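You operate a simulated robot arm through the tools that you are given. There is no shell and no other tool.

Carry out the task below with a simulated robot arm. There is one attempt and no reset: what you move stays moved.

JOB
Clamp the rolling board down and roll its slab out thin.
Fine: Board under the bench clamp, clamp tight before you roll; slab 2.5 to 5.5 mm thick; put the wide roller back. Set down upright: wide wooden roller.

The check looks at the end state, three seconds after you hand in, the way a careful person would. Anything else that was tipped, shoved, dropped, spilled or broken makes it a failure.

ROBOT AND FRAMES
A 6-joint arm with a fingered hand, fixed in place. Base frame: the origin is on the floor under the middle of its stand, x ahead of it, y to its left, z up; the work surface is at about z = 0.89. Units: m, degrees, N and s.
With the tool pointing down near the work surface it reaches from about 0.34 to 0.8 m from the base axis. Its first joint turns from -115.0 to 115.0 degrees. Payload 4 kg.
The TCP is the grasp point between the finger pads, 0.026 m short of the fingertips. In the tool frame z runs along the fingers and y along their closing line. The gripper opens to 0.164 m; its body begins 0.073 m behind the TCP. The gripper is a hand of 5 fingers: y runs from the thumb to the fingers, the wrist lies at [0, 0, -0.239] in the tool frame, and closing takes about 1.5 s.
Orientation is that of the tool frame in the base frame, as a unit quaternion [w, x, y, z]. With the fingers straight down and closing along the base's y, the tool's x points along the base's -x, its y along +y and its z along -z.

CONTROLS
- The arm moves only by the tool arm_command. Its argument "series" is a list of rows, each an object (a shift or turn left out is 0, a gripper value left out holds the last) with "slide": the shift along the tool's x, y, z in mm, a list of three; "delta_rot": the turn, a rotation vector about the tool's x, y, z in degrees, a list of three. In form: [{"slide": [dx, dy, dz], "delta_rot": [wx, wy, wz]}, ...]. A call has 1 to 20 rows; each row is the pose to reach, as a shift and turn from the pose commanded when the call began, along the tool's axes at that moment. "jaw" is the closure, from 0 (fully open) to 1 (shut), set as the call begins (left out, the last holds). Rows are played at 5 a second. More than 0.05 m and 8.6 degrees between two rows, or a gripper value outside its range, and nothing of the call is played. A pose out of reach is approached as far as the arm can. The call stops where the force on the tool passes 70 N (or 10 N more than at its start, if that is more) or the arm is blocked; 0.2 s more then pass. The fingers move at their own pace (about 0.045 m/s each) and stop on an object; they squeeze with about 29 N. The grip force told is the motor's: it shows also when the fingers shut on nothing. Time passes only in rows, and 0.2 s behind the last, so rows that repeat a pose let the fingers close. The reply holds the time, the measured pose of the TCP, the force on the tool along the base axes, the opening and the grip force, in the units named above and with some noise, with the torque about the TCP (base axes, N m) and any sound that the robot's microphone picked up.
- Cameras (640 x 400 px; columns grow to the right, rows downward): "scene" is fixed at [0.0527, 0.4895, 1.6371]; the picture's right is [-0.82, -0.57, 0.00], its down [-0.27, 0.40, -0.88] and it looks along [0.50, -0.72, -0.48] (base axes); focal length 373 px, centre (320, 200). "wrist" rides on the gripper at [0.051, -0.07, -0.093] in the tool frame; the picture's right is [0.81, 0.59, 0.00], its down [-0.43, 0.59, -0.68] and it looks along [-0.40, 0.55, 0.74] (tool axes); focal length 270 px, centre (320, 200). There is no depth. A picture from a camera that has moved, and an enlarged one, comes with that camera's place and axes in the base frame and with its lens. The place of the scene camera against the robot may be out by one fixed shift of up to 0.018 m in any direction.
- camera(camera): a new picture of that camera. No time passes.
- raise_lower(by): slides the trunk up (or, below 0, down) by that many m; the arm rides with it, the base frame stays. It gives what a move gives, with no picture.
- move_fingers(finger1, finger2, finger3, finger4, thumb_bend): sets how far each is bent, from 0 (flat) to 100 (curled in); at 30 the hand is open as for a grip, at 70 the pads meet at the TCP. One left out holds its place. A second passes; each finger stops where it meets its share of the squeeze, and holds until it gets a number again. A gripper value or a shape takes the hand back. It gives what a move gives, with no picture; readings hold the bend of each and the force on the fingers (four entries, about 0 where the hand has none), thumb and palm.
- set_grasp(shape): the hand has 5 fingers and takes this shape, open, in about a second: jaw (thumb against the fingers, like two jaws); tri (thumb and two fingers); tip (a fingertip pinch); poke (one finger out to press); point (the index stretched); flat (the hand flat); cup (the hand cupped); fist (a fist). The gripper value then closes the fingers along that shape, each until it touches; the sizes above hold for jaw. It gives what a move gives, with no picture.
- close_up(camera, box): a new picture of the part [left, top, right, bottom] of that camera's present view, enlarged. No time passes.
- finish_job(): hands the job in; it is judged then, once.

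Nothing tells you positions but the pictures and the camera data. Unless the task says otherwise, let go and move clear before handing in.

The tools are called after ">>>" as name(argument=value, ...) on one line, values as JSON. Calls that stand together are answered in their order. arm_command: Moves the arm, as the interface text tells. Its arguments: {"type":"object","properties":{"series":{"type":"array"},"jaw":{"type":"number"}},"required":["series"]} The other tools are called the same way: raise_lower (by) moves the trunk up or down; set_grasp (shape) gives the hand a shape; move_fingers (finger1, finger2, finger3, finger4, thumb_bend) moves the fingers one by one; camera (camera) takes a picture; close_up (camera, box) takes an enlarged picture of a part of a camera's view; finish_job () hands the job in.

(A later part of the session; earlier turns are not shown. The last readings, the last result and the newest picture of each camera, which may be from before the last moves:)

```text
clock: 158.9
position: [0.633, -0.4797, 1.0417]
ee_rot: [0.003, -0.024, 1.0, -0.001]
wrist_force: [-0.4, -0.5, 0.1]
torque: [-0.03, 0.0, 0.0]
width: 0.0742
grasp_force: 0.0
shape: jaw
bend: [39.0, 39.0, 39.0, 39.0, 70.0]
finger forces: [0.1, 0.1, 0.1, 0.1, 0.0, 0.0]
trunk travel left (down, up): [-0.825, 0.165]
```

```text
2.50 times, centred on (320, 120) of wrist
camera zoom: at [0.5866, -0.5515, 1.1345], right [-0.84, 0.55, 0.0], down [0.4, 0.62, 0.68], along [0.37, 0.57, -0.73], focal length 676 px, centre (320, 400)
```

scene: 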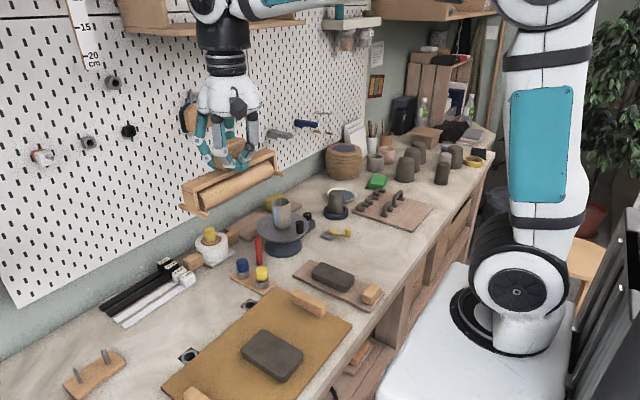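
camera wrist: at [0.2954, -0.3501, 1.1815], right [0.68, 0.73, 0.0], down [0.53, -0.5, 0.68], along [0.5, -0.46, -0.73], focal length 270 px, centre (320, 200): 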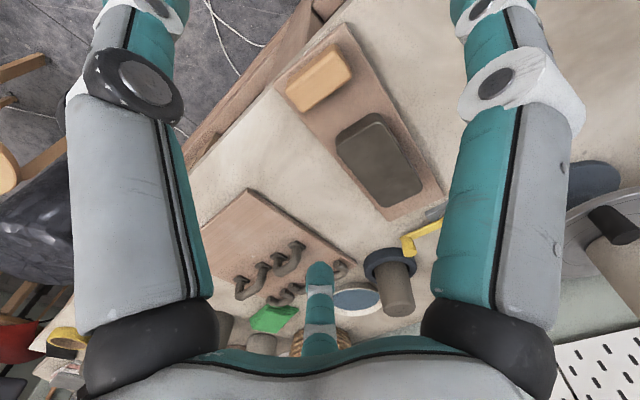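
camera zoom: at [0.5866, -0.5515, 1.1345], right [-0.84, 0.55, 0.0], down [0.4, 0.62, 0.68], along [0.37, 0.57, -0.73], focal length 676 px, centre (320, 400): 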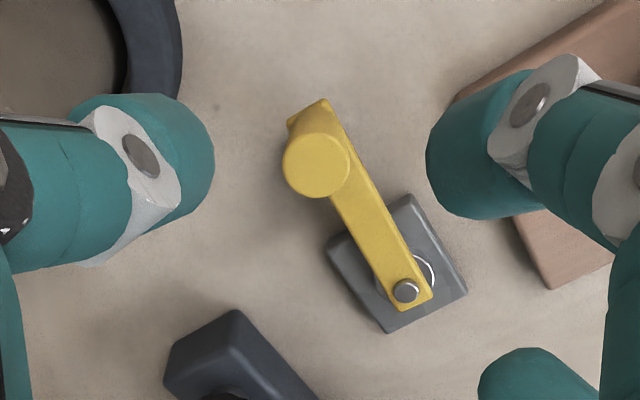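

Knob is centred; descending, caging it and sweeping the lever over.

>>> arm_command(series=[{"slide": [-2.6, 1.8, 30]}, {"slide": [-2.6, 1.8, 60]}, {"slide": [-2.6, 1.8, 85]}, {"slide": [-2.6, 1.8, 99]}], jaw=0.68)

>>> arm_command(series=[{"slide": [0, 0, 0]}, {"slide": [0, 0, 0]}, {"slide": [0, 0, 0]}], jaw=0.87)

>>> arm_command(series=[{"slide": [7.3, 1.2, 0]}, {"slide": [13.3, 2.9, 0]}, {"slide": [19.1, 5, 0]}, {"slide": [24.8, 7.7, 0]}, {"slide": [30, 10.8, 0]}, {"slide": [35.2, 14.4, 0]}, {"slide": [39.9, 18.3, 0]}, {"slide": [44.2, 22.8, 0]}, {"slide": [48.1, 27.5, 0]}, {"slide": [51.7, 32.6, 0]}, {"slide": [54.7, 38, 0]}])

>>> close_up(camera="scene", box=[300, 190, 400, 260])

```text
clock: 159.9
position: [0.6377, -0.4772, 0.9437]
ee_rot: [0.002, -0.024, 1.0, 0.001]
wrist_force: [0.1, 0.3, 0.5]
torque: [-0.02, -0.01, -0.01]
width: 0.053
grasp_force: 0.0
shape: jaw
bend: [46.0, 46.0, 46.0, 46.0, 70.0]
finger forces: [0.1, 0.1, 0.1, 0.0, 0.1, 0.0]
trunk travel left (down, up): [-0.825, 0.165]
```

```text
clock: 160.7
position: [0.6368, -0.4777, 0.9433]
ee_rot: [0.002, -0.023, 1.0, 0.0]
wrist_force: [-1.0, 0.3, 0.6]
torque: [-0.05, -0.03, 0.02]
width: 0.0216
grasp_force: 0.1
shape: jaw
bend: [59.0, 59.0, 59.0, 59.0, 70.0]
finger forces: [0.4, 0.1, 0.1, 0.0, 0.4, 0.0]
trunk travel left (down, up): [-0.825, 0.165]
```

```text
clock: 163.1
position: [0.5798, -0.4445, 0.9428]
ee_rot: [0.002, -0.023, 1.0, 0.0]
wrist_force: [-4.0, -5.4, 1.6]
torque: [-0.1, 0.06, -0.15]
width: 0.0221
grasp_force: 0.1
shape: jaw
bend: [59.0, 59.0, 59.0, 58.0, 70.0]
finger forces: [0.0, 0.0, 0.0, 0.8, 6.0, 0.0]
trunk travel left (down, up): [-0.825, 0.165]
```

```text
5.71 times, centred on (350, 225) of scene
camera zoom: at [0.0527, 0.4895, 1.6371], right [-0.82, -0.57, 0.0], down [-0.27, 0.4, -0.88], along [0.5, -0.72, -0.48], focal length 2132 px, centre (149, 57)
```

zoom: 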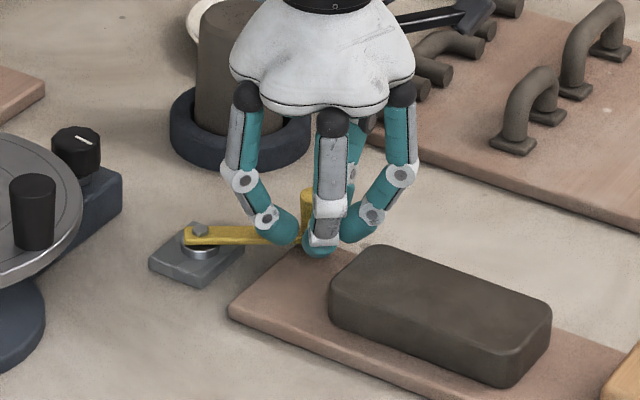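

The force is mostly radial (my circle is a touch tight), not lever resistance. I'll continue with a slightly larger radius to the stop.

>>> arm_command(series=[{"slide": [5.2, 5.4, 0]}, {"slide": [7.4, 11.3, 0]}, {"slide": [9, 17.4, 0]}, {"slide": [10.1, 23.7, 0]}])

>>> close_up(camera="scene", box=[300, 190, 400, 260])

```text
clock: 164.1
position: [0.5695, -0.4206, 0.9432]
ee_rot: [0.002, -0.024, 1.0, 0.001]
wrist_force: [0.0, -1.5, -0.7]
torque: [-0.01, 0.01, -0.01]
width: 0.0213
grasp_force: 0.2
shape: jaw
bend: [59.0, 59.0, 59.0, 59.0, 70.0]
finger forces: [0.7, 0.1, 0.0, 0.1, 0.4, 0.0]
trunk travel left (down, up): [-0.825, 0.165]
```

```text
5.71 times, centred on (350, 225) of scene
camera zoom: at [0.0527, 0.4895, 1.6371], right [-0.82, -0.57, 0.0], down [-0.27, 0.4, -0.88], along [0.5, -0.72, -0.48], focal length 2132 px, centre (149, 57)
```

zoom: 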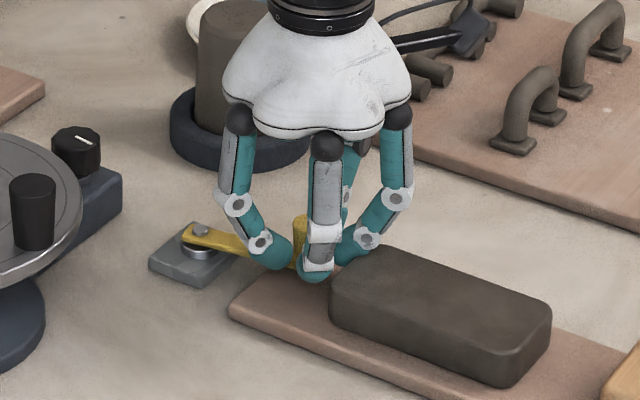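

Still moving freely at 80°, with the arm over the plank. I'll push on in small steps to reach the stop.

>>> arm_command(series=[{"slide": [0.4, 3, 0]}, {"slide": [0.5, 6, 0]}, {"slide": [0.5, 9, 0]}, {"slide": [0.3, 12, 0]}])

>>> close_up(camera="scene", box=[300, 190, 400, 260])

```text
clock: 165.1
position: [0.5677, -0.4082, 0.9444]
ee_rot: [0.004, -0.024, 1.0, 0.0]
wrist_force: [-1.0, -10.3, 5.7]
torque: [-0.31, 0.01, 0.0]
width: 0.0225
grasp_force: 0.1
shape: jaw
bend: [59.0, 59.0, 59.0, 59.0, 70.0]
finger forces: [0.1, 0.1, 0.0, 0.0, 9.5, 0.1]
trunk travel left (down, up): [-0.825, 0.165]
```

```text
5.71 times, centred on (350, 225) of scene
camera zoom: at [0.0527, 0.4895, 1.6371], right [-0.82, -0.57, 0.0], down [-0.27, 0.4, -0.88], along [0.5, -0.72, -0.48], focal length 2132 px, centre (149, 57)
```

zoom: 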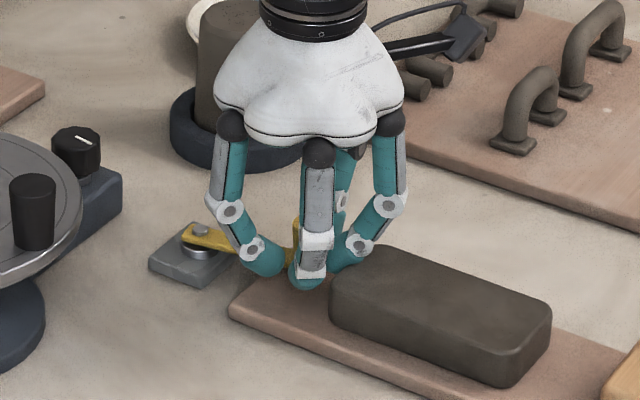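

The lever is hard against its stop. I'll unload, release the knob and rise, then check the lever and test whether the plank is now held.

>>> arm_command(series=[{"slide": [0, -4, 0]}, {"slide": [0, -7, 0]}, {"slide": [0, -7, 0]}, {"slide": [0, -7, 0]}, {"slide": [0, -7, 0]}], jaw=0.62)

>>> arm_command(series=[{"slide": [0, 0, -30]}, {"slide": [0, 0, -65]}, {"slide": [0, 0, -110]}])

>>> close_up(camera="scene", box=[300, 190, 400, 260])

>>> close_up(camera="wrist", box=[220, 20, 420, 200])

```text
clock: 166.3
position: [0.5691, -0.4139, 0.9436]
ee_rot: [0.002, -0.024, 1.0, 0.0]
wrist_force: [7.6, 3.9, 6.2]
torque: [0.01, 0.08, -0.08]
width: 0.0606
grasp_force: 0.1
shape: jaw
bend: [85.0, 43.0, 43.0, 43.0, 70.0]
finger forces: [9.1, 0.9, 0.1, 0.1, 0.0, 0.1]
trunk travel left (down, up): [-0.825, 0.165]
```

```text
clock: 167.1
position: [0.5663, -0.4129, 1.0551]
ee_rot: [0.002, -0.024, 1.0, 0.001]
wrist_force: [0.5, 0.3, -0.1]
torque: [0.0, 0.01, -0.02]
width: 0.062
grasp_force: 0.1
shape: jaw
bend: [43.0, 43.0, 43.0, 43.0, 70.0]
finger forces: [0.0, 0.0, 0.0, 0.1, 0.0, 0.0]
trunk travel left (down, up): [-0.825, 0.165]
```

```text
5.71 times, centred on (350, 225) of scene
camera zoom: at [0.0527, 0.4895, 1.6371], right [-0.82, -0.57, 0.0], down [-0.27, 0.4, -0.88], along [0.5, -0.72, -0.48], focal length 2132 px, centre (149, 57)
```

zoom: 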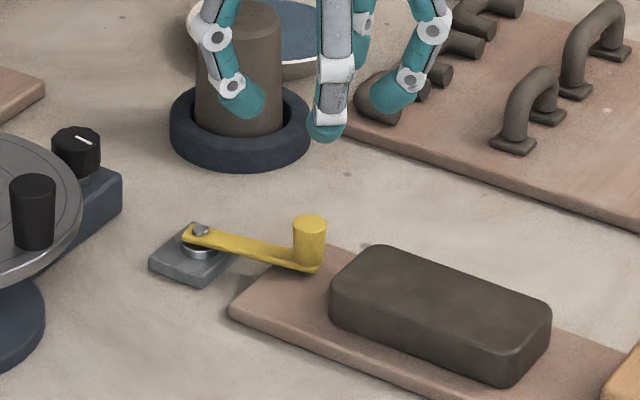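

```text
2.22 times, centred on (320, 110) of wrist
camera zoom: at [0.519, -0.4847, 1.1469], right [-0.84, 0.55, 0.0], down [0.4, 0.61, 0.68], along [0.38, 0.57, -0.73], focal length 601 px, centre (320, 400)
```

zoom: 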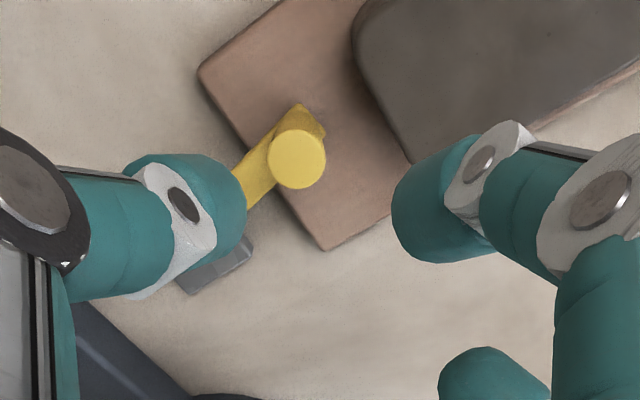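

The lever's arm now lies over the plank's far end. I'll go to the plank's handle and gently test whether it is locked.

>>> arm_command(series=[{"slide": [18, 1, -10], "delta_rot": [0, 0, 7.7]}, {"slide": [36, 2, -20], "delta_rot": [0, 0, 15.4]}, {"slide": [54, 3, -30], "delta_rot": [0, 0, 23.1]}, {"slide": [72, 3.5, -30], "delta_rot": [0, 0, 30.8]}, {"slide": [90, 4.5, -30], "delta_rot": [0, 0, 38.5]}, {"slide": [108, 5, -30], "delta_rot": [0, 0, 46.2]}, {"slide": [126, 6, -30], "delta_rot": [0, 0, 53.9]}, {"slide": [144, 7, -30], "delta_rot": [0, 0, 61.6]}, {"slide": [162, 8, -30], "delta_rot": [0, 0, 69.3]}, {"slide": [180, 9, -30], "delta_rot": [0, 0, 77]}, {"slide": [198, 10, -30], "delta_rot": [0, 0, 84.7]}, {"slide": [213, 10, -30], "delta_rot": [0, 0, 92.7]}], jaw=0.0)

>>> close_up(camera="wrist", box=[230, 0, 430, 240])

```text
clock: 169.7
position: [0.3547, -0.4152, 1.0814]
ee_rot: [0.001, 0.708, 0.706, 0.002]
wrist_force: [0.0, 0.1, -0.3]
torque: [0.01, 0.01, -0.01]
width: 0.1641
grasp_force: 0.0
shape: jaw
bend: [30.0, 30.0, 30.0, 30.0, 30.0]
finger forces: [0.1, 0.1, 0.1, 0.0, 0.1, 0.0]
trunk travel left (down, up): [-0.825, 0.165]
```

```text
1.67 times, centred on (330, 120) of wrist
camera zoom: at [0.2845, -0.3644, 1.1742], right [0.59, 0.81, 0.0], down [0.59, -0.43, 0.68], along [0.55, -0.4, -0.73], focal length 450 px, centre (303, 333)
```

zoom: 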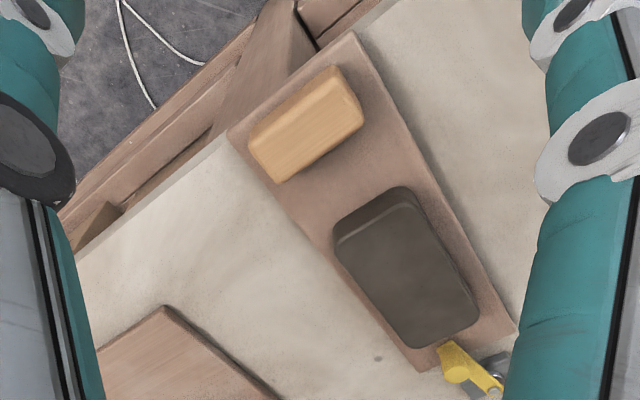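

>>> arm_command(series=[{"slide": [4.6, -4, 40]}, {"slide": [4.6, -4, 80]}, {"slide": [4.6, -4, 120]}, {"slide": [4.6, -4, 143]}])

>>> arm_command(series=[{"slide": [0, 0, 0]}, {"slide": [0, 0, 0]}, {"slide": [0, 0, 0]}, {"slide": [0, 0, 0]}, {"slide": [0, 0, 0]}, {"slide": [0, 0, 0]}, {"slide": [0, 0, 0]}, {"slide": [0, 0, 0]}, {"slide": [0, 0, 0]}, {"slide": [0, 0, 0]}], jaw=1.0)

>>> arm_command(series=[{"slide": [1, 0, 0]}, {"slide": [2, 0, 0]}, {"slide": [3, 0, 0]}])

>>> arm_command(series=[{"slide": [-1, 0, 0]}, {"slide": [-2, 0, 0]}, {"slide": [-3, 0, 0]}, {"slide": [-3, 1, 0]}, {"slide": [-3, 2, 0]}])

```text
clock: 170.7
position: [0.3516, -0.4114, 0.9386]
ee_rot: [0.001, 0.707, 0.707, 0.002]
wrist_force: [-1.0, -0.2, -1.5]
torque: [-0.02, 0.01, 0.03]
width: 0.164
grasp_force: 0.0
shape: jaw
bend: [30.0, 30.0, 30.0, 30.0, 30.0]
finger forces: [0.0, 0.0, 0.1, 0.0, 0.0, 0.0]
trunk travel left (down, up): [-0.825, 0.165]
```

```text
clock: 172.9
position: [0.3511, -0.4101, 0.939]
ee_rot: [0.002, 0.706, 0.708, 0.003]
wrist_force: [0.9, -0.2, -0.5]
torque: [-0.06, 0.04, -0.01]
width: 0.0339
grasp_force: 28.7
shape: jaw
bend: [47.0, 51.0, 51.0, 43.0, 70.0]
finger forces: [24.5, 20.8, 21.1, 24.5, 26.8, 0.0]
trunk travel left (down, up): [-0.825, 0.165]
```

```text
clock: 173.7
position: [0.3516, -0.41, 0.9375]
ee_rot: [0.002, 0.707, 0.707, 0.002]
wrist_force: [-0.4, -9.6, -5.7]
torque: [-0.2, 0.11, 0.0]
width: 0.0337
grasp_force: 29.0
shape: jaw
bend: [47.0, 51.0, 51.0, 43.0, 70.0]
finger forces: [23.8, 20.5, 21.4, 27.7, 27.4, 0.0]
trunk travel left (down, up): [-0.825, 0.165]
```

```text
clock: 174.9
position: [0.3518, -0.4082, 0.9388]
ee_rot: [0.0, 0.707, 0.707, 0.003]
wrist_force: [-10.3, 5.6, -4.4]
torque: [0.07, 0.35, -0.03]
width: 0.0334
grasp_force: 28.4
shape: jaw
bend: [47.0, 52.0, 52.0, 43.0, 70.0]
finger forces: [28.0, 19.4, 19.8, 25.2, 32.6, 0.0]
trunk travel left (down, up): [-0.825, 0.165]
```

Excellent — the plank now resists about 10 N without moving (it slid at under 1 N before), so this is the rolling board, and the clamp is tight and holding it. I'll neutralise, release the handle and rise.

>>> arm_command(series=[{"slide": [0, -1, 0]}, {"slide": [0, -2, 0]}, {"slide": [0, -2, 0]}])

>>> arm_command(series=[{"slide": [0, 0, 0]}, {"slide": [0, 0, 0]}, {"slide": [0, 0, 0]}, {"slide": [0, 0, 0]}, {"slide": [0, 0, 0]}, {"slide": [0, 0, 0]}, {"slide": [0, 0, 0]}, {"slide": [0, 0, 0]}], jaw=0.0)

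>>> arm_command(series=[{"slide": [0, 0, -35]}, {"slide": [0, 0, -75]}, {"slide": [0, 0, -115]}, {"slide": [0, 0, -160]}, {"slide": [0, 0, -200]}])

>>> camera(camera="scene")

```text
clock: 175.7
position: [0.3515, -0.4094, 0.9389]
ee_rot: [0.001, 0.706, 0.708, 0.003]
wrist_force: [-5.4, 8.3, -7.3]
torque: [0.12, 0.24, -0.09]
width: 0.0332
grasp_force: 28.8
shape: jaw
bend: [47.0, 52.0, 52.0, 43.0, 70.0]
finger forces: [28.3, 20.6, 20.4, 24.3, 30.6, 0.0]
trunk travel left (down, up): [-0.825, 0.165]
```

```text
clock: 177.5
position: [0.3509, -0.4093, 0.939]
ee_rot: [0.001, 0.706, 0.708, 0.003]
wrist_force: [-0.7, 0.6, 0.0]
torque: [0.01, 0.03, -0.02]
width: 0.164
grasp_force: 0.1
shape: jaw
bend: [30.0, 30.0, 30.0, 30.0, 30.0]
finger forces: [0.0, 0.0, 0.1, 0.0, 0.1, 0.1]
trunk travel left (down, up): [-0.825, 0.165]
```

```text
clock: 178.7
position: [0.3487, -0.408, 1.1412]
ee_rot: [0.002, 0.707, 0.708, 0.002]
wrist_force: [-0.7, -0.2, 0.6]
torque: [0.03, -0.02, 0.01]
width: 0.1641
grasp_force: 0.0
shape: jaw
bend: [30.0, 30.0, 30.0, 30.0, 30.0]
finger forces: [0.0, 0.0, 0.0, 0.0, 0.0, 0.0]
trunk travel left (down, up): [-0.825, 0.165]
```

```text
taken
```

scene: 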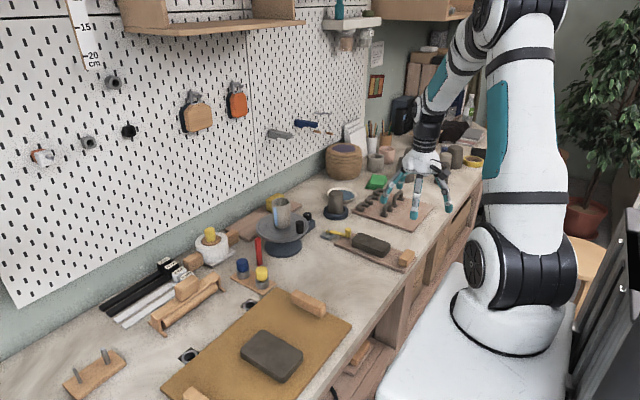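

Now the wide roller: I'll travel back to it at a safe height.

>>> arm_command(series=[{"slide": [35, 25, 0]}, {"slide": [70, 50, 0]}, {"slide": [105, 75, 0]}, {"slide": [140, 100, 0]}, {"slide": [175, 125, 0]}, {"slide": [210, 150, 0]}, {"slide": [245, 175, 0]}, {"slide": [280, 200, 0]}, {"slide": [315, 225, 0]}, {"slide": [350, 250, 0]}, {"slide": [385, 275, 0]}, {"slide": [420, 300, 0]}, {"slide": [455, 325, 0]}, {"slide": [490, 345, 0]}, {"slide": [495, 355, 0]}])

>>> camera(camera="wrist")

>>> close_up(camera="wrist", box=[220, 20, 440, 200])

```text
clock: 181.9
position: [0.7077, 0.085, 1.1427]
ee_rot: [0.001, 0.707, 0.707, 0.002]
wrist_force: [0.4, 0.1, -0.8]
torque: [-0.01, 0.01, -0.04]
width: 0.164
grasp_force: 0.1
shape: jaw
bend: [30.0, 30.0, 30.0, 30.0, 30.0]
finger forces: [0.0, 0.0, 0.0, 0.0, 0.0, 0.0]
trunk travel left (down, up): [-0.825, 0.165]
```

```text
taken
camera wrist: at [0.6377, 0.1358, 1.2353], right [0.59, 0.81, 0.0], down [0.59, -0.43, 0.68], along [0.55, -0.4, -0.73], focal length 270 px, centre (320, 200)
```

wrist: 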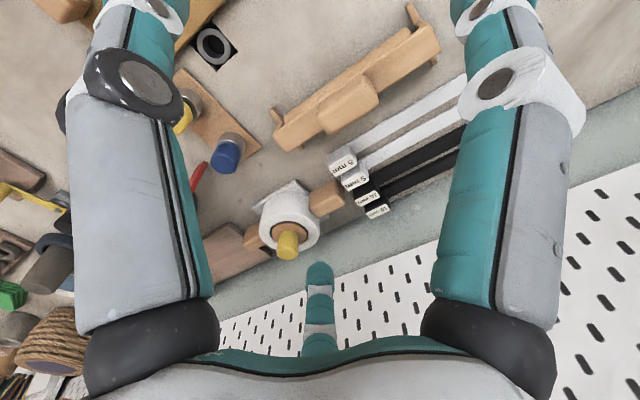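

```text
2.22 times, centred on (330, 110) of wrist
camera zoom: at [0.6377, 0.1358, 1.2353], right [0.59, 0.81, 0.0], down [0.59, -0.43, 0.68], along [0.55, -0.4, -0.73], focal length 601 px, centre (298, 400)
```

zoom: 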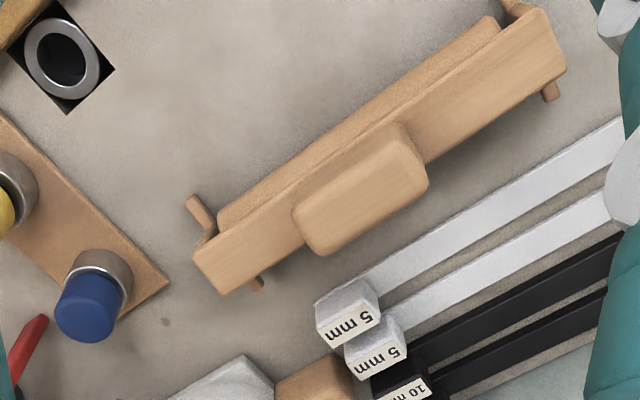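

The roller stands as I left it. I'll move closer with the hand tilted 9° to match its lean and check alignment.

>>> arm_command(series=[{"slide": [1, 8, 25], "delta_rot": [-3, 0, 0]}, {"slide": [2, 16, 50], "delta_rot": [-6, 0, 0]}, {"slide": [3, 24, 75], "delta_rot": [-9, 0, 0]}, {"slide": [3, 30, 110], "delta_rot": [-9, 0, 0]}])

>>> camera(camera="wrist")

>>> close_up(camera="wrist", box=[220, 60, 440, 240])

```text
clock: 182.9
position: [0.7389, 0.0882, 1.0297]
ee_rot: [0.057, 0.704, 0.706, 0.057]
wrist_force: [0.0, -0.6, 0.0]
torque: [0.0, 0.02, -0.02]
width: 0.164
grasp_force: 0.0
shape: jaw
bend: [30.0, 30.0, 30.0, 30.0, 30.0]
finger forces: [0.0, 0.1, 0.1, 0.0, 0.0, 0.1]
trunk travel left (down, up): [-0.825, 0.165]
```

```text
taken
camera wrist: at [0.6555, 0.1391, 1.1106], right [0.58, 0.81, 0.1], down [0.48, -0.43, 0.76], along [0.66, -0.4, -0.64], focal length 270 px, centre (320, 200)
```

wrist: 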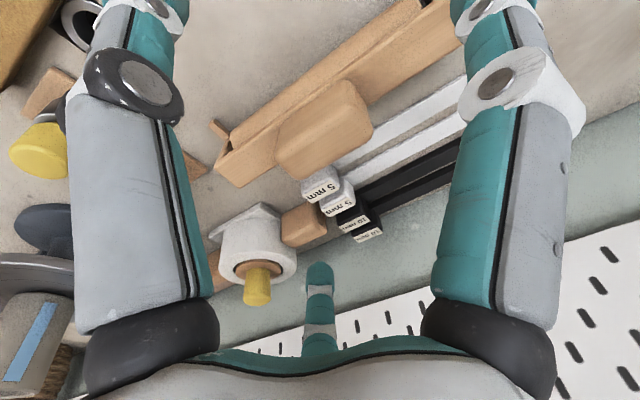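

```text
2.22 times, centred on (330, 150) of wrist
camera zoom: at [0.6555, 0.1391, 1.1106], right [0.58, 0.81, 0.1], down [0.48, -0.43, 0.76], along [0.66, -0.4, -0.64], focal length 601 px, centre (298, 311)
```

zoom: 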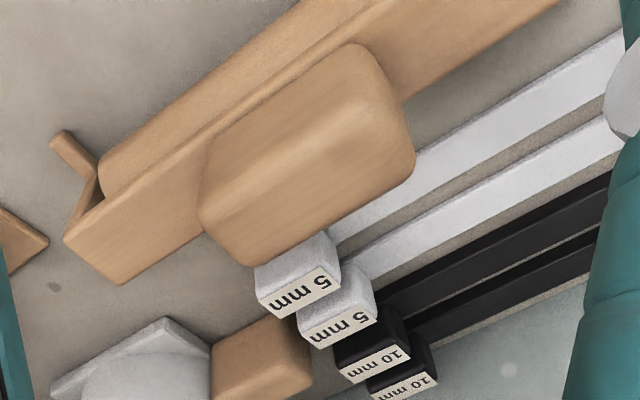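

The handle's top is at about (0.7535, 0.088, 0.972), leaning as expected. I'll slide down along its lean and grip it.

>>> arm_command(series=[{"slide": [0, 5.4, 15]}, {"slide": [0, 5.4, 35]}, {"slide": [0, 5.4, 55]}, {"slide": [0, 5.4, 64]}])

>>> camera(camera="wrist")

>>> close_up(camera="scene", box=[140, 240, 240, 340])

```text
clock: 183.9
position: [0.7519, 0.0875, 0.9693]
ee_rot: [0.057, 0.705, 0.705, 0.057]
wrist_force: [-0.3, -0.1, 0.1]
torque: [0.03, 0.01, 0.01]
width: 0.164
grasp_force: 0.1
shape: jaw
bend: [30.0, 30.0, 30.0, 30.0, 30.0]
finger forces: [0.0, 0.0, 0.0, 0.0, 0.1, 0.0]
trunk travel left (down, up): [-0.825, 0.165]
```

```text
taken
camera wrist: at [0.669, 0.1381, 1.0499], right [0.58, 0.81, 0.1], down [0.48, -0.43, 0.76], along [0.66, -0.4, -0.64], focal length 270 px, centre (320, 200)
```

wrist: 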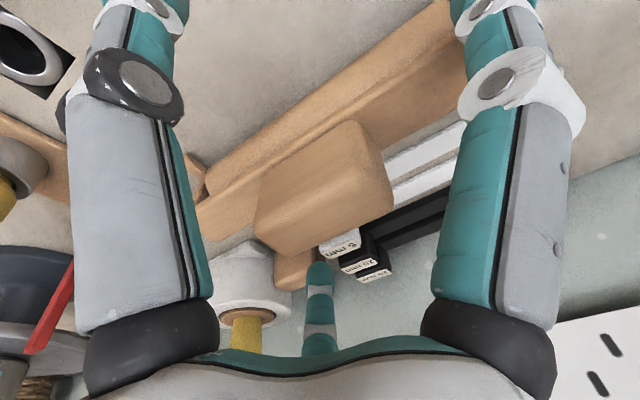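

```text
4.00 times, centred on (190, 290) of scene
camera zoom: at [0.0527, 0.4895, 1.6371], right [-0.82, -0.57, 0.0], down [-0.27, 0.4, -0.88], along [0.5, -0.72, -0.48], focal length 1492 px, centre (840, -160)
```

zoom: 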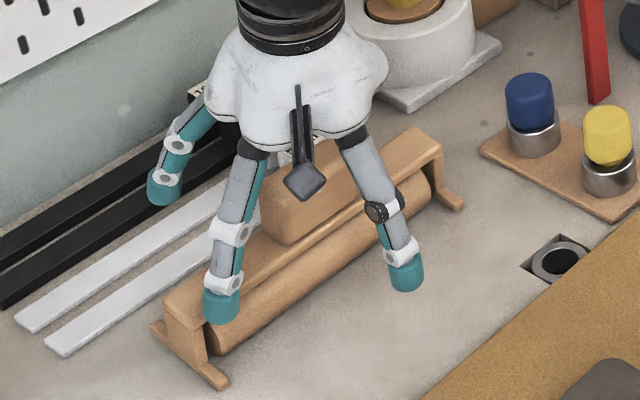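

>>> arm_command(series=[{"slide": [0, 1, 2.5]}, {"slide": [0, 1, 2.5]}, {"slide": [0, 1, 2.5]}, {"slide": [0, 1, 2.5]}, {"slide": [0, 1, 2.5]}, {"slide": [0, 1, 2.5]}, {"slide": [0, 1, 2.5]}, {"slide": [0, 1, 2.5]}, {"slide": [0, 1, 2.5]}, {"slide": [0, 1, 2.5]}, {"slide": [0, 1, 2.5]}, {"slide": [0, 1, 2.5]}], jaw=1.0)

>>> arm_command(series=[{"slide": [0, 0, -5]}, {"slide": [0, 0, -15]}, {"slide": [0, 0, -30]}, {"slide": [0, 0, -50]}])

>>> close_up(camera="scene", box=[130, 220, 250, 340])

```text
clock: 186.5
position: [0.7538, 0.0871, 0.9687]
ee_rot: [0.057, 0.704, 0.706, 0.059]
wrist_force: [-0.8, 1.2, 3.0]
torque: [0.01, -0.05, 0.0]
width: 0.0199
grasp_force: 29.3
shape: jaw
bend: [84.0, 46.0, 46.0, 84.0, 70.0]
finger forces: [16.2, 24.7, 24.6, 16.0, 44.8, 0.1]
trunk travel left (down, up): [-0.825, 0.165]
```

```text
clock: 187.5
position: [0.745, 0.0886, 1.0169]
ee_rot: [0.056, 0.704, 0.706, 0.058]
wrist_force: [-0.3, -0.2, -2.9]
torque: [0.02, 0.05, -0.04]
width: 0.0195
grasp_force: 29.3
shape: jaw
bend: [84.0, 46.0, 46.0, 84.0, 70.0]
finger forces: [16.5, 24.4, 24.6, 16.4, 44.7, 0.0]
trunk travel left (down, up): [-0.825, 0.165]
```

```text
3.33 times, centred on (190, 280) of scene
camera zoom: at [0.0527, 0.4895, 1.6371], right [-0.82, -0.57, 0.0], down [-0.27, 0.4, -0.88], along [0.5, -0.72, -0.48], focal length 1244 px, centre (753, -67)
```

zoom: 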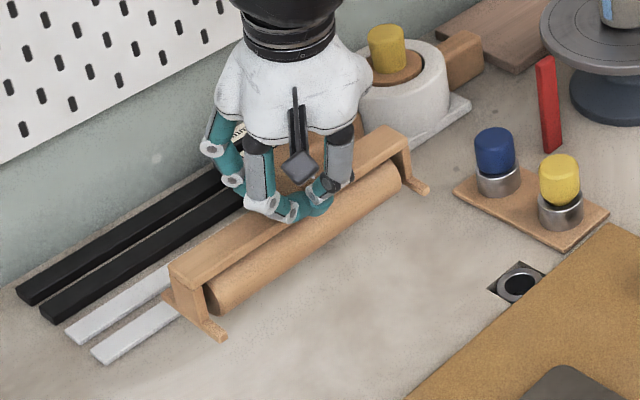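

Lifted cleanly. I'll bring it upright and higher, then carry it over to the clamped plank.

>>> arm_command(series=[{"slide": [0, -5, -30], "delta_rot": [4.5, 0, 0]}, {"slide": [0, -10, -65], "delta_rot": [8.9, 0, 0]}, {"slide": [0, -30, -100], "delta_rot": [8.9, 0, 0]}, {"slide": [0, -60, -130], "delta_rot": [8.9, 0, 0]}])

>>> arm_command(series=[{"slide": [0, -40, 0]}, {"slide": [0, -80, 0]}, {"slide": [0, -120, 0]}, {"slide": [0, -160, 0]}, {"slide": [-40, -180, 0]}, {"slide": [-80, -195, 0]}, {"slide": [-120, -205, 0]}, {"slide": [-160, -215, 0]}, {"slide": [-200, -225, 0]}, {"slide": [-240, -235, 0]}, {"slide": [-280, -245, 0]}, {"slide": [-320, -252, 0]}, {"slide": [-360, -260, 0]}, {"slide": [-400, -265, 0]}, {"slide": [-440, -268, 0]}, {"slide": [-480, -270, 0]}, {"slide": [-500, -270, 0]}])

>>> camera(camera="scene")

```text
clock: 188.5
position: [0.6625, 0.0893, 1.1358]
ee_rot: [0.002, 0.707, 0.708, 0.003]
wrist_force: [-0.4, 0.0, -3.5]
torque: [-0.01, -0.02, -0.03]
width: 0.0196
grasp_force: 29.4
shape: jaw
bend: [84.0, 47.0, 47.0, 84.0, 70.0]
finger forces: [17.0, 24.4, 24.6, 16.8, 46.4, 0.0]
trunk travel left (down, up): [-0.825, 0.165]
```

```text
clock: 192.1
position: [0.3932, -0.4124, 1.1321]
ee_rot: [0.002, 0.707, 0.707, 0.002]
wrist_force: [0.7, 0.2, -2.9]
torque: [0.0, 0.0, -0.04]
width: 0.0192
grasp_force: 29.5
shape: jaw
bend: [84.0, 47.0, 47.0, 84.0, 70.0]
finger forces: [17.9, 24.2, 24.4, 17.6, 49.2, 0.0]
trunk travel left (down, up): [-0.825, 0.165]
```

```text
taken
```

scene: 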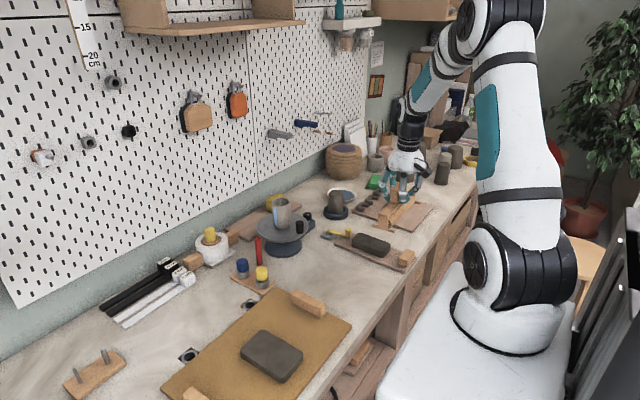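

The roller is over the plank's bare strip between handle and slab. I'll lower it to just above the surface and check clearances.

>>> arm_command(series=[{"slide": [1, -2, 30]}, {"slide": [1, -2, 65]}, {"slide": [1, -2, 100]}, {"slide": [1, -2, 125]}, {"slide": [1, -2, 135]}])

>>> close_up(camera="scene", box=[340, 190, 440, 290])

>>> camera(camera="wrist")

```text
clock: 193.3
position: [0.3938, -0.4117, 0.9979]
ee_rot: [0.002, 0.707, 0.708, 0.003]
wrist_force: [0.1, 0.2, -2.6]
torque: [-0.02, 0.06, 0.01]
width: 0.0191
grasp_force: 29.0
shape: jaw
bend: [84.0, 47.0, 47.0, 84.0, 70.0]
finger forces: [18.0, 24.2, 24.4, 17.8, 49.7, 0.0]
trunk travel left (down, up): [-0.825, 0.165]
```

```text
4.00 times, centred on (390, 240) of scene
camera zoom: at [0.0527, 0.4895, 1.6371], right [-0.82, -0.57, 0.0], down [-0.27, 0.4, -0.88], along [0.5, -0.72, -0.48], focal length 1492 px, centre (40, 40)
```

zoom: 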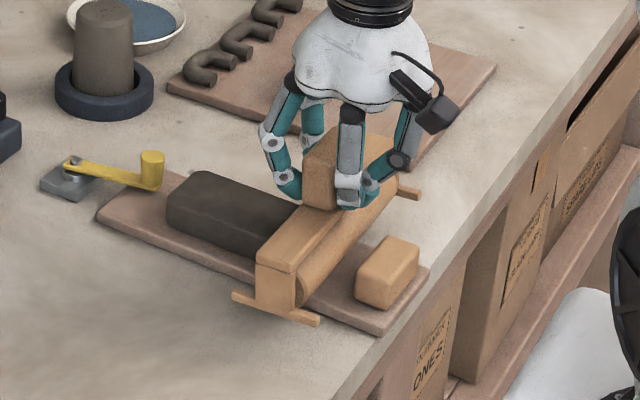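

```text
taken
camera wrist: at [0.3246, -0.3607, 1.0899], right [0.59, 0.81, 0.0], down [0.59, -0.43, 0.68], along [0.55, -0.4, -0.73], focal length 270 px, centre (320, 200)
```

wrist: 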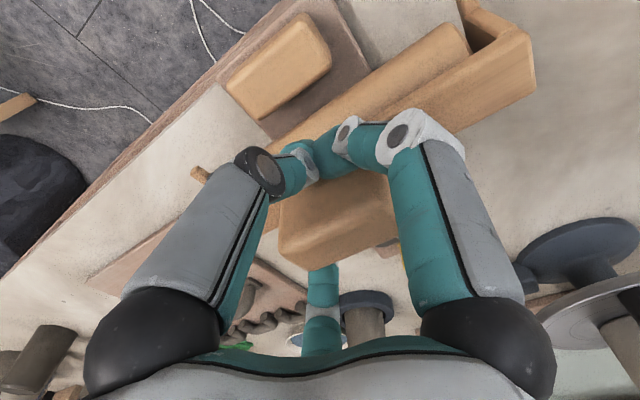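

I'll shift back 4 mm to be midway between handle and slab, and lower carefully, watching for contact.

>>> arm_command(series=[{"slide": [0, -2, 0]}, {"slide": [0, -4.5, 3]}, {"slide": [0, -4.5, 6]}, {"slide": [0, -4.5, 9]}, {"slide": [0, -4.5, 12]}])

>>> close_up(camera="scene", box=[350, 220, 420, 280])

```text
clock: 194.5
position: [0.3913, -0.4109, 0.986]
ee_rot: [0.002, 0.707, 0.707, 0.003]
wrist_force: [-0.3, 0.6, -3.0]
torque: [-0.04, 0.05, 0.0]
width: 0.0193
grasp_force: 28.7
shape: jaw
bend: [84.0, 47.0, 47.0, 84.0, 70.0]
finger forces: [18.0, 24.4, 24.4, 17.8, 49.8, 0.0]
trunk travel left (down, up): [-0.825, 0.165]
```

```text
6.67 times, centred on (385, 250) of scene
camera zoom: at [0.0527, 0.4895, 1.6371], right [-0.82, -0.57, 0.0], down [-0.27, 0.4, -0.88], along [0.5, -0.72, -0.48], focal length 2487 px, centre (-113, -133)
```

zoom: 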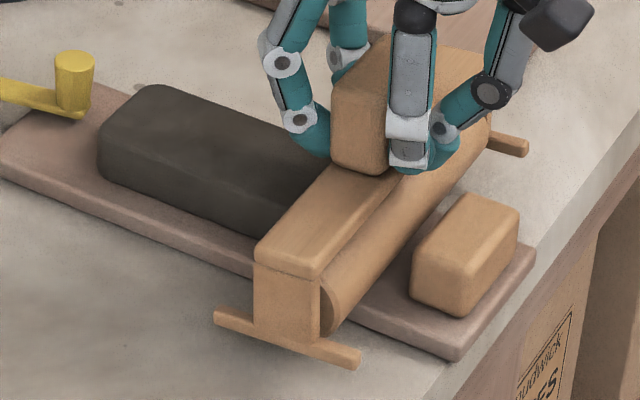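

>>> arm_command(series=[{"slide": [0, 0, 1]}, {"slide": [0, 0, 2]}, {"slide": [0, 0, 3]}])

>>> arm_command(series=[{"slide": [0, 0, 1]}])

>>> arm_command(series=[{"slide": [0, 0, 1]}])

```text
clock: 195.3
position: [0.3893, -0.4117, 0.9839]
ee_rot: [0.001, 0.706, 0.708, 0.003]
wrist_force: [-0.8, -0.3, -2.1]
torque: [-0.02, 0.04, -0.02]
width: 0.0192
grasp_force: 29.4
shape: jaw
bend: [84.0, 47.0, 47.0, 84.0, 70.0]
finger forces: [18.1, 24.4, 24.3, 17.9, 49.8, 0.1]
trunk travel left (down, up): [-0.825, 0.165]
```

```text
clock: 195.7
position: [0.3899, -0.4129, 0.9821]
ee_rot: [0.002, 0.706, 0.708, 0.003]
wrist_force: [-1.3, -0.4, -3.6]
torque: [-0.02, 0.04, 0.02]
width: 0.0194
grasp_force: 29.8
shape: jaw
bend: [84.0, 47.0, 47.0, 84.0, 70.0]
finger forces: [18.2, 24.3, 24.3, 17.6, 49.9, 0.0]
trunk travel left (down, up): [-0.825, 0.165]
```

```text
clock: 196.1
position: [0.3899, -0.4127, 0.9811]
ee_rot: [0.003, 0.706, 0.708, 0.002]
wrist_force: [-0.2, -1.3, 2.6]
torque: [0.01, -0.02, 0.0]
width: 0.0192
grasp_force: 29.0
shape: jaw
bend: [84.0, 47.0, 47.0, 84.0, 70.0]
finger forces: [18.7, 24.5, 24.6, 17.5, 50.8, 0.1]
trunk travel left (down, up): [-0.825, 0.165]
```

Contact with the plank at TCP z ≈ 0.9815 – that's my zero reference (so 4 mm thickness ⇒ about 0.9855). Now I'll rise over the slab and move to its middle.

>>> arm_command(series=[{"slide": [0, 0, -15]}, {"slide": [0, 0, -35]}, {"slide": [0, 20, -40]}, {"slide": [0, 45, -40]}, {"slide": [0, 70, -40]}, {"slide": [0, 85, -40]}])

>>> arm_command(series=[{"slide": [0, 0, 4]}, {"slide": [0, 0, 8]}, {"slide": [0, 0, 10]}])

>>> close_up(camera="scene", box=[330, 200, 430, 280])

```text
clock: 197.5
position: [0.4753, -0.4112, 1.021]
ee_rot: [0.002, 0.707, 0.707, 0.003]
wrist_force: [0.3, 0.0, -3.0]
torque: [0.02, 0.02, 0.02]
width: 0.0191
grasp_force: 28.9
shape: jaw
bend: [84.0, 47.0, 47.0, 84.0, 70.0]
finger forces: [18.3, 24.4, 24.4, 18.1, 50.7, 0.0]
trunk travel left (down, up): [-0.825, 0.165]
```

```text
clock: 198.3
position: [0.4746, -0.41, 1.0106]
ee_rot: [0.002, 0.706, 0.708, 0.003]
wrist_force: [0.2, 0.7, -2.3]
torque: [-0.02, 0.03, -0.01]
width: 0.0192
grasp_force: 29.6
shape: jaw
bend: [84.0, 47.0, 47.0, 84.0, 70.0]
finger forces: [18.3, 24.3, 24.4, 18.1, 50.6, 0.1]
trunk travel left (down, up): [-0.825, 0.165]
```

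```text
5.00 times, centred on (380, 240) of scene
camera zoom: at [0.0527, 0.4895, 1.6371], right [-0.82, -0.57, 0.0], down [-0.27, 0.4, -0.88], along [0.5, -0.72, -0.48], focal length 1865 px, centre (20, 0)
```

zoom: 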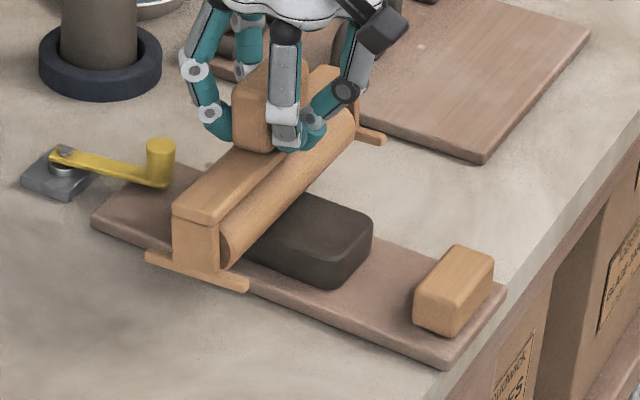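

>>> arm_command(series=[{"slide": [0, 0, 1]}, {"slide": [0, 0, 2]}, {"slide": [0, 0, 3]}])

>>> arm_command(series=[{"slide": [0, 0, 1]}, {"slide": [0, 0, 2]}])

```text
clock: 199.1
position: [0.4749, -0.4122, 1.0077]
ee_rot: [0.001, 0.706, 0.708, 0.004]
wrist_force: [-0.6, -0.5, -2.7]
torque: [0.02, 0.01, 0.01]
width: 0.0194
grasp_force: 29.2
shape: jaw
bend: [84.0, 47.0, 47.0, 84.0, 70.0]
finger forces: [18.4, 24.3, 24.4, 18.1, 50.7, 0.0]
trunk travel left (down, up): [-0.825, 0.165]
```

```text
clock: 199.7
position: [0.4751, -0.4122, 1.008]
ee_rot: [0.003, 0.707, 0.707, 0.003]
wrist_force: [0.0, -1.9, 1.7]
torque: [-0.03, 0.04, -0.02]
width: 0.0193
grasp_force: 28.9
shape: jaw
bend: [84.0, 47.0, 47.0, 84.0, 70.0]
finger forces: [19.3, 24.5, 24.6, 18.0, 52.2, 0.0]
trunk travel left (down, up): [-0.825, 0.165]
```

Slab top found, about 25 mm above the plank. I'll press in 2 mm more to feel how the clay responds.

>>> arm_command(series=[{"slide": [0, 0, 1]}, {"slide": [0, 0, 2]}])

>>> arm_command(series=[{"slide": [0, 6, 0]}, {"slide": [0, 14, 0]}, {"slide": [0, 22, 0]}, {"slide": [0, 14, 0]}, {"slide": [0, 6, 0]}, {"slide": [0, -4, 0]}, {"slide": [0, -14, 0]}, {"slide": [0, -24, 0]}, {"slide": [0, -14, 0]}, {"slide": [0, 0, 0]}])

>>> close_up(camera="scene", box=[330, 200, 430, 280])

```text
clock: 200.3
position: [0.4754, -0.4109, 1.0057]
ee_rot: [0.004, 0.707, 0.707, 0.003]
wrist_force: [-0.5, -1.1, 14.4]
torque: [-0.02, -0.11, 0.02]
width: 0.0189
grasp_force: 29.0
shape: jaw
bend: [84.0, 47.0, 47.0, 84.0, 70.0]
finger forces: [0.0, 24.9, 25.0, 18.5, 56.0, 0.0]
trunk travel left (down, up): [-0.825, 0.165]
```

```text
clock: 202.5
position: [0.4757, -0.4101, 1.003]
ee_rot: [0.001, 0.707, 0.708, 0.002]
wrist_force: [0.3, -0.5, -2.1]
torque: [0.0, 0.04, -0.02]
width: 0.0189
grasp_force: 28.5
shape: jaw
bend: [84.0, 47.0, 47.0, 84.0, 70.0]
finger forces: [18.8, 24.2, 24.5, 18.6, 53.2, 0.1]
trunk travel left (down, up): [-0.825, 0.165]
```

```text
5.00 times, centred on (380, 240) of scene
camera zoom: at [0.0527, 0.4895, 1.6371], right [-0.82, -0.57, 0.0], down [-0.27, 0.4, -0.88], along [0.5, -0.72, -0.48], focal length 1865 px, centre (20, 0)
```

zoom: 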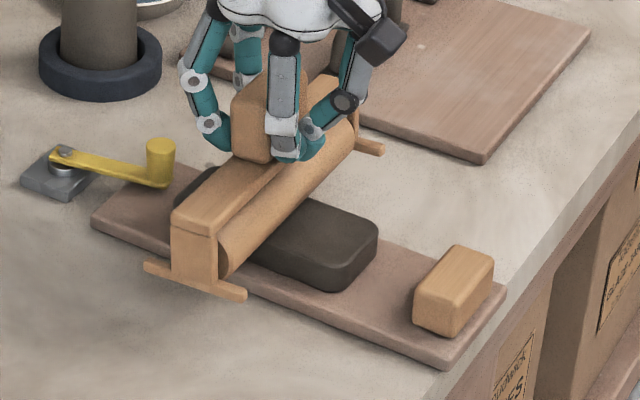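

Rolling works: after a short pass the pressing force vanished and the slab became thinner. I'll continue with back-and-forth passes, lowering about 3 mm at a time.

>>> arm_command(series=[{"slide": [0, 10, 1]}, {"slide": [0, 24, 1.5]}, {"slide": [0, 38, 2]}, {"slide": [0, 50, 2]}, {"slide": [0, 38, 2.5]}, {"slide": [0, 24, 3]}, {"slide": [0, 10, 3]}, {"slide": [0, -5, 3]}, {"slide": [0, -20, 3]}, {"slide": [0, -35, 3]}, {"slide": [0, -50, 3]}, {"slide": [0, -60, 3]}, {"slide": [0, -50, 3]}, {"slide": [0, -35, 3]}, {"slide": [0, -20, 3]}, {"slide": [0, -5, 3]}, {"slide": [0, 10, 3]}, {"slide": [0, 24, 3]}, {"slide": [0, 10, 3]}, {"slide": [0, 0, 3]}])

>>> close_up(camera="scene", box=[330, 200, 430, 280])

```text
clock: 206.7
position: [0.4753, -0.4095, 1.0015]
ee_rot: [0.002, 0.707, 0.708, 0.003]
wrist_force: [-0.3, 0.7, -2.4]
torque: [0.01, 0.04, 0.01]
width: 0.0189
grasp_force: 28.8
shape: jaw
bend: [84.0, 47.0, 47.0, 84.0, 70.0]
finger forces: [19.3, 24.4, 24.4, 19.0, 53.9, 0.0]
trunk travel left (down, up): [-0.825, 0.165]
```

```text
5.00 times, centred on (380, 240) of scene
camera zoom: at [0.0527, 0.4895, 1.6371], right [-0.82, -0.57, 0.0], down [-0.27, 0.4, -0.88], along [0.5, -0.72, -0.48], focal length 1865 px, centre (20, 0)
```

zoom: 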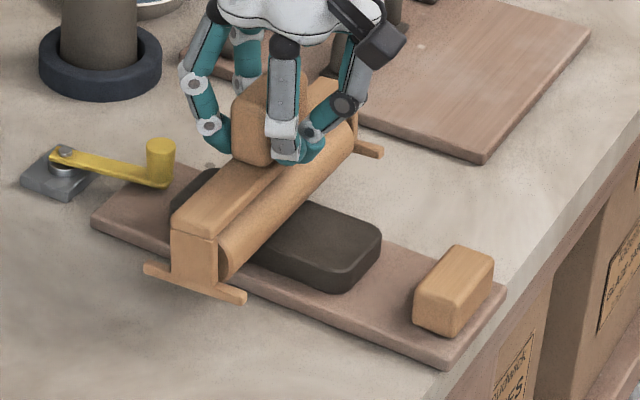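

Good. Continuing with similar passes, 4 mm lower each.

>>> arm_command(series=[{"slide": [0, 12, 1]}, {"slide": [0, 26, 1.5]}, {"slide": [0, 40, 2]}, {"slide": [0, 52, 2]}, {"slide": [0, 40, 2.5]}, {"slide": [0, 26, 3]}, {"slide": [0, 10, 3.5]}, {"slide": [0, -5, 4]}, {"slide": [0, -20, 4]}, {"slide": [0, -35, 4]}, {"slide": [0, -50, 4]}, {"slide": [0, -64, 4]}, {"slide": [0, -50, 4]}, {"slide": [0, -35, 4]}, {"slide": [0, -20, 4]}, {"slide": [0, -5, 4]}, {"slide": [0, 12, 4]}, {"slide": [0, 28, 4]}, {"slide": [0, 42, 4]}, {"slide": [0, 54, 4]}])

>>> arm_command(series=[{"slide": [0, -14, 0.5]}, {"slide": [0, -28, 1]}, {"slide": [0, -42, 1.5]}, {"slide": [0, -54, 2]}, {"slide": [0, -68, 2.5]}, {"slide": [0, -82, 3]}, {"slide": [0, -96, 3.5]}, {"slide": [0, -110, 4]}, {"slide": [0, -122, 4]}, {"slide": [0, -110, 4]}, {"slide": [0, -96, 4]}, {"slide": [0, -82, 4]}, {"slide": [0, -68, 4]}, {"slide": [0, -54, 4]}, {"slide": [0, -40, 4]}, {"slide": [0, -26, 4]}, {"slide": [0, -12, 4]}, {"slide": [0, 0, 4]}, {"slide": [0, -14, 4]}, {"slide": [0, -28, 4]}])

>>> close_up(camera="scene", box=[330, 200, 430, 280])

```text
clock: 210.9
position: [0.529, -0.4106, 0.997]
ee_rot: [0.002, 0.707, 0.708, 0.003]
wrist_force: [1.5, -0.5, -2.6]
torque: [-0.02, 0.03, 0.02]
width: 0.0189
grasp_force: 29.0
shape: jaw
bend: [84.0, 47.0, 47.0, 84.0, 70.0]
finger forces: [19.7, 24.5, 24.4, 19.3, 54.6, 0.0]
trunk travel left (down, up): [-0.825, 0.165]
```

```text
clock: 215.1
position: [0.4982, -0.413, 0.9929]
ee_rot: [0.002, 0.707, 0.708, 0.003]
wrist_force: [0.2, 0.0, -3.7]
torque: [-0.01, 0.03, 0.04]
width: 0.0188
grasp_force: 29.2
shape: jaw
bend: [84.0, 48.0, 47.0, 84.0, 70.0]
finger forces: [19.9, 24.3, 24.4, 19.6, 55.3, 0.0]
trunk travel left (down, up): [-0.825, 0.165]
```

```text
5.00 times, centred on (380, 240) of scene
camera zoom: at [0.0527, 0.4895, 1.6371], right [-0.82, -0.57, 0.0], down [-0.27, 0.4, -0.88], along [0.5, -0.72, -0.48], focal length 1865 px, centre (20, 0)
```

zoom: 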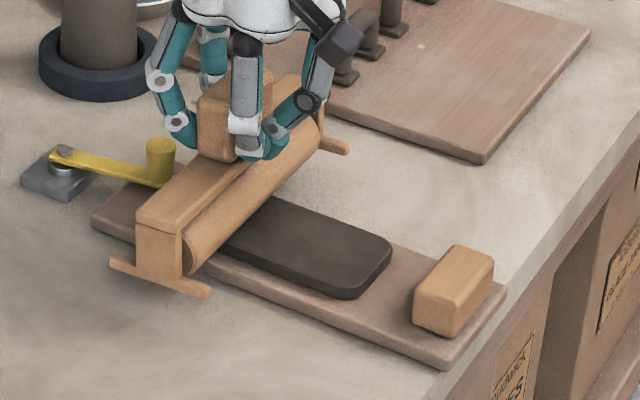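

About 12 mm now and spreading evenly. Next down to 8 mm, keeping clear of the lever knob and the handle.

>>> arm_command(series=[{"slide": [0, 12, 0.5]}, {"slide": [0, 26, 1]}, {"slide": [0, 36, 1.5]}, {"slide": [0, 22, 2]}, {"slide": [0, 8, 2.5]}, {"slide": [0, -6, 3]}, {"slide": [0, -20, 3.5]}, {"slide": [0, -34, 4]}, {"slide": [0, -48, 4]}, {"slide": [0, -62, 4]}, {"slide": [0, -76, 4]}, {"slide": [0, -90, 4]}, {"slide": [0, -104, 4]}, {"slide": [0, -90, 4]}, {"slide": [0, -76, 4]}, {"slide": [0, -62, 4]}, {"slide": [0, -48, 4]}, {"slide": [0, -34, 4]}, {"slide": [0, -20, 4]}, {"slide": [0, -6, 4]}])

>>> arm_command(series=[{"slide": [0, 14, 0]}, {"slide": [0, 28, 0]}, {"slide": [0, 40, 0]}, {"slide": [0, 28, 0]}, {"slide": [0, 14, 0]}, {"slide": [0, 0, 0]}])

>>> close_up(camera="scene", box=[330, 200, 430, 280])

```text
clock: 219.3
position: [0.4937, -0.4112, 0.9893]
ee_rot: [0.002, 0.707, 0.707, 0.003]
wrist_force: [0.2, 0.6, -2.5]
torque: [0.01, 0.04, 0.02]
width: 0.0185
grasp_force: 29.0
shape: jaw
bend: [84.0, 48.0, 48.0, 84.0, 70.0]
finger forces: [0.1, 24.1, 24.4, 19.8, 56.0, 0.0]
trunk travel left (down, up): [-0.825, 0.165]
```

```text
clock: 220.7
position: [0.4941, -0.4115, 0.988]
ee_rot: [0.002, 0.707, 0.707, 0.003]
wrist_force: [0.0, -0.3, -3.4]
torque: [-0.01, 0.03, -0.05]
width: 0.0186
grasp_force: 29.3
shape: jaw
bend: [84.0, 48.0, 48.0, 84.0, 70.0]
finger forces: [0.0, 24.3, 24.4, 19.9, 56.1, 0.1]
trunk travel left (down, up): [-0.825, 0.165]
```

```text
5.00 times, centred on (380, 240) of scene
camera zoom: at [0.0527, 0.4895, 1.6371], right [-0.82, -0.57, 0.0], down [-0.27, 0.4, -0.88], along [0.5, -0.72, -0.48], focal length 1865 px, centre (20, 0)
```

zoom: 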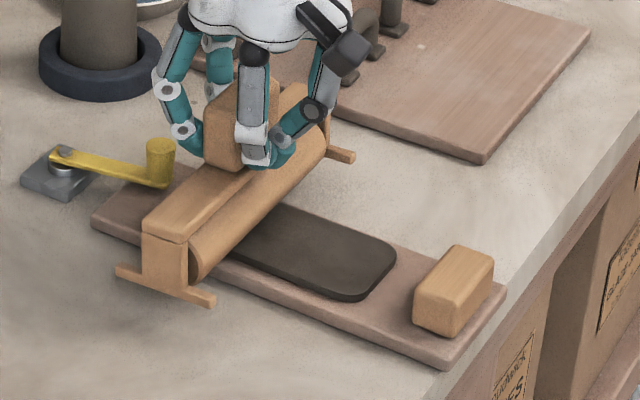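

About 7.5 mm. Now down to roughly 5 mm in one more set of passes.

>>> arm_command(series=[{"slide": [0, 14, 0.3]}, {"slide": [0, 28, 0.6]}, {"slide": [0, 41, 0.9]}, {"slide": [0, 28, 1.2]}, {"slide": [0, 14, 1.5]}, {"slide": [0, 0, 1.8]}, {"slide": [0, -14, 2.1]}, {"slide": [0, -28, 2.5]}, {"slide": [0, -42, 2.5]}, {"slide": [0, -56, 2.5]}, {"slide": [0, -70, 2.5]}, {"slide": [0, -84, 2.5]}, {"slide": [0, -98, 2.5]}, {"slide": [0, -105, 2.5]}, {"slide": [0, -92, 2.5]}, {"slide": [0, -78, 2.5]}, {"slide": [0, -64, 2.5]}, {"slide": [0, -50, 2.5]}, {"slide": [0, -36, 2.5]}, {"slide": [0, -22, 2.5]}])

>>> arm_command(series=[{"slide": [0, 14, 0]}, {"slide": [0, 28, 0]}, {"slide": [0, 42, 0]}, {"slide": [0, 56, 0]}, {"slide": [0, 62, 0]}, {"slide": [0, 50, 0]}, {"slide": [0, 36, 0]}, {"slide": [0, 22, 0]}])

>>> close_up(camera="scene", box=[330, 200, 430, 280])

```text
clock: 224.9
position: [0.4743, -0.411, 0.9872]
ee_rot: [0.001, 0.706, 0.708, 0.004]
wrist_force: [0.2, -0.4, -3.3]
torque: [-0.01, 0.03, 0.0]
width: 0.0186
grasp_force: 29.2
shape: jaw
bend: [84.0, 48.0, 48.0, 84.0, 70.0]
finger forces: [0.1, 24.1, 24.4, 20.1, 56.5, 0.1]
trunk travel left (down, up): [-0.825, 0.165]
```

```text
clock: 226.7
position: [0.4942, -0.411, 0.9876]
ee_rot: [0.002, 0.706, 0.708, 0.003]
wrist_force: [-0.1, -0.6, -2.6]
torque: [-0.03, 0.04, 0.0]
width: 0.0185
grasp_force: 29.0
shape: jaw
bend: [84.0, 48.0, 48.0, 84.0, 70.0]
finger forces: [20.2, 24.3, 24.5, 19.9, 56.7, 0.0]
trunk travel left (down, up): [-0.825, 0.165]
```

```text
5.00 times, centred on (380, 240) of scene
camera zoom: at [0.0527, 0.4895, 1.6371], right [-0.82, -0.57, 0.0], down [-0.27, 0.4, -0.88], along [0.5, -0.72, -0.48], focal length 1865 px, centre (20, 0)
```

zoom: 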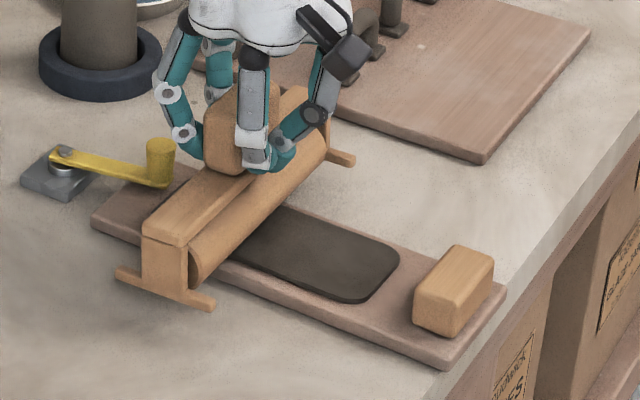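

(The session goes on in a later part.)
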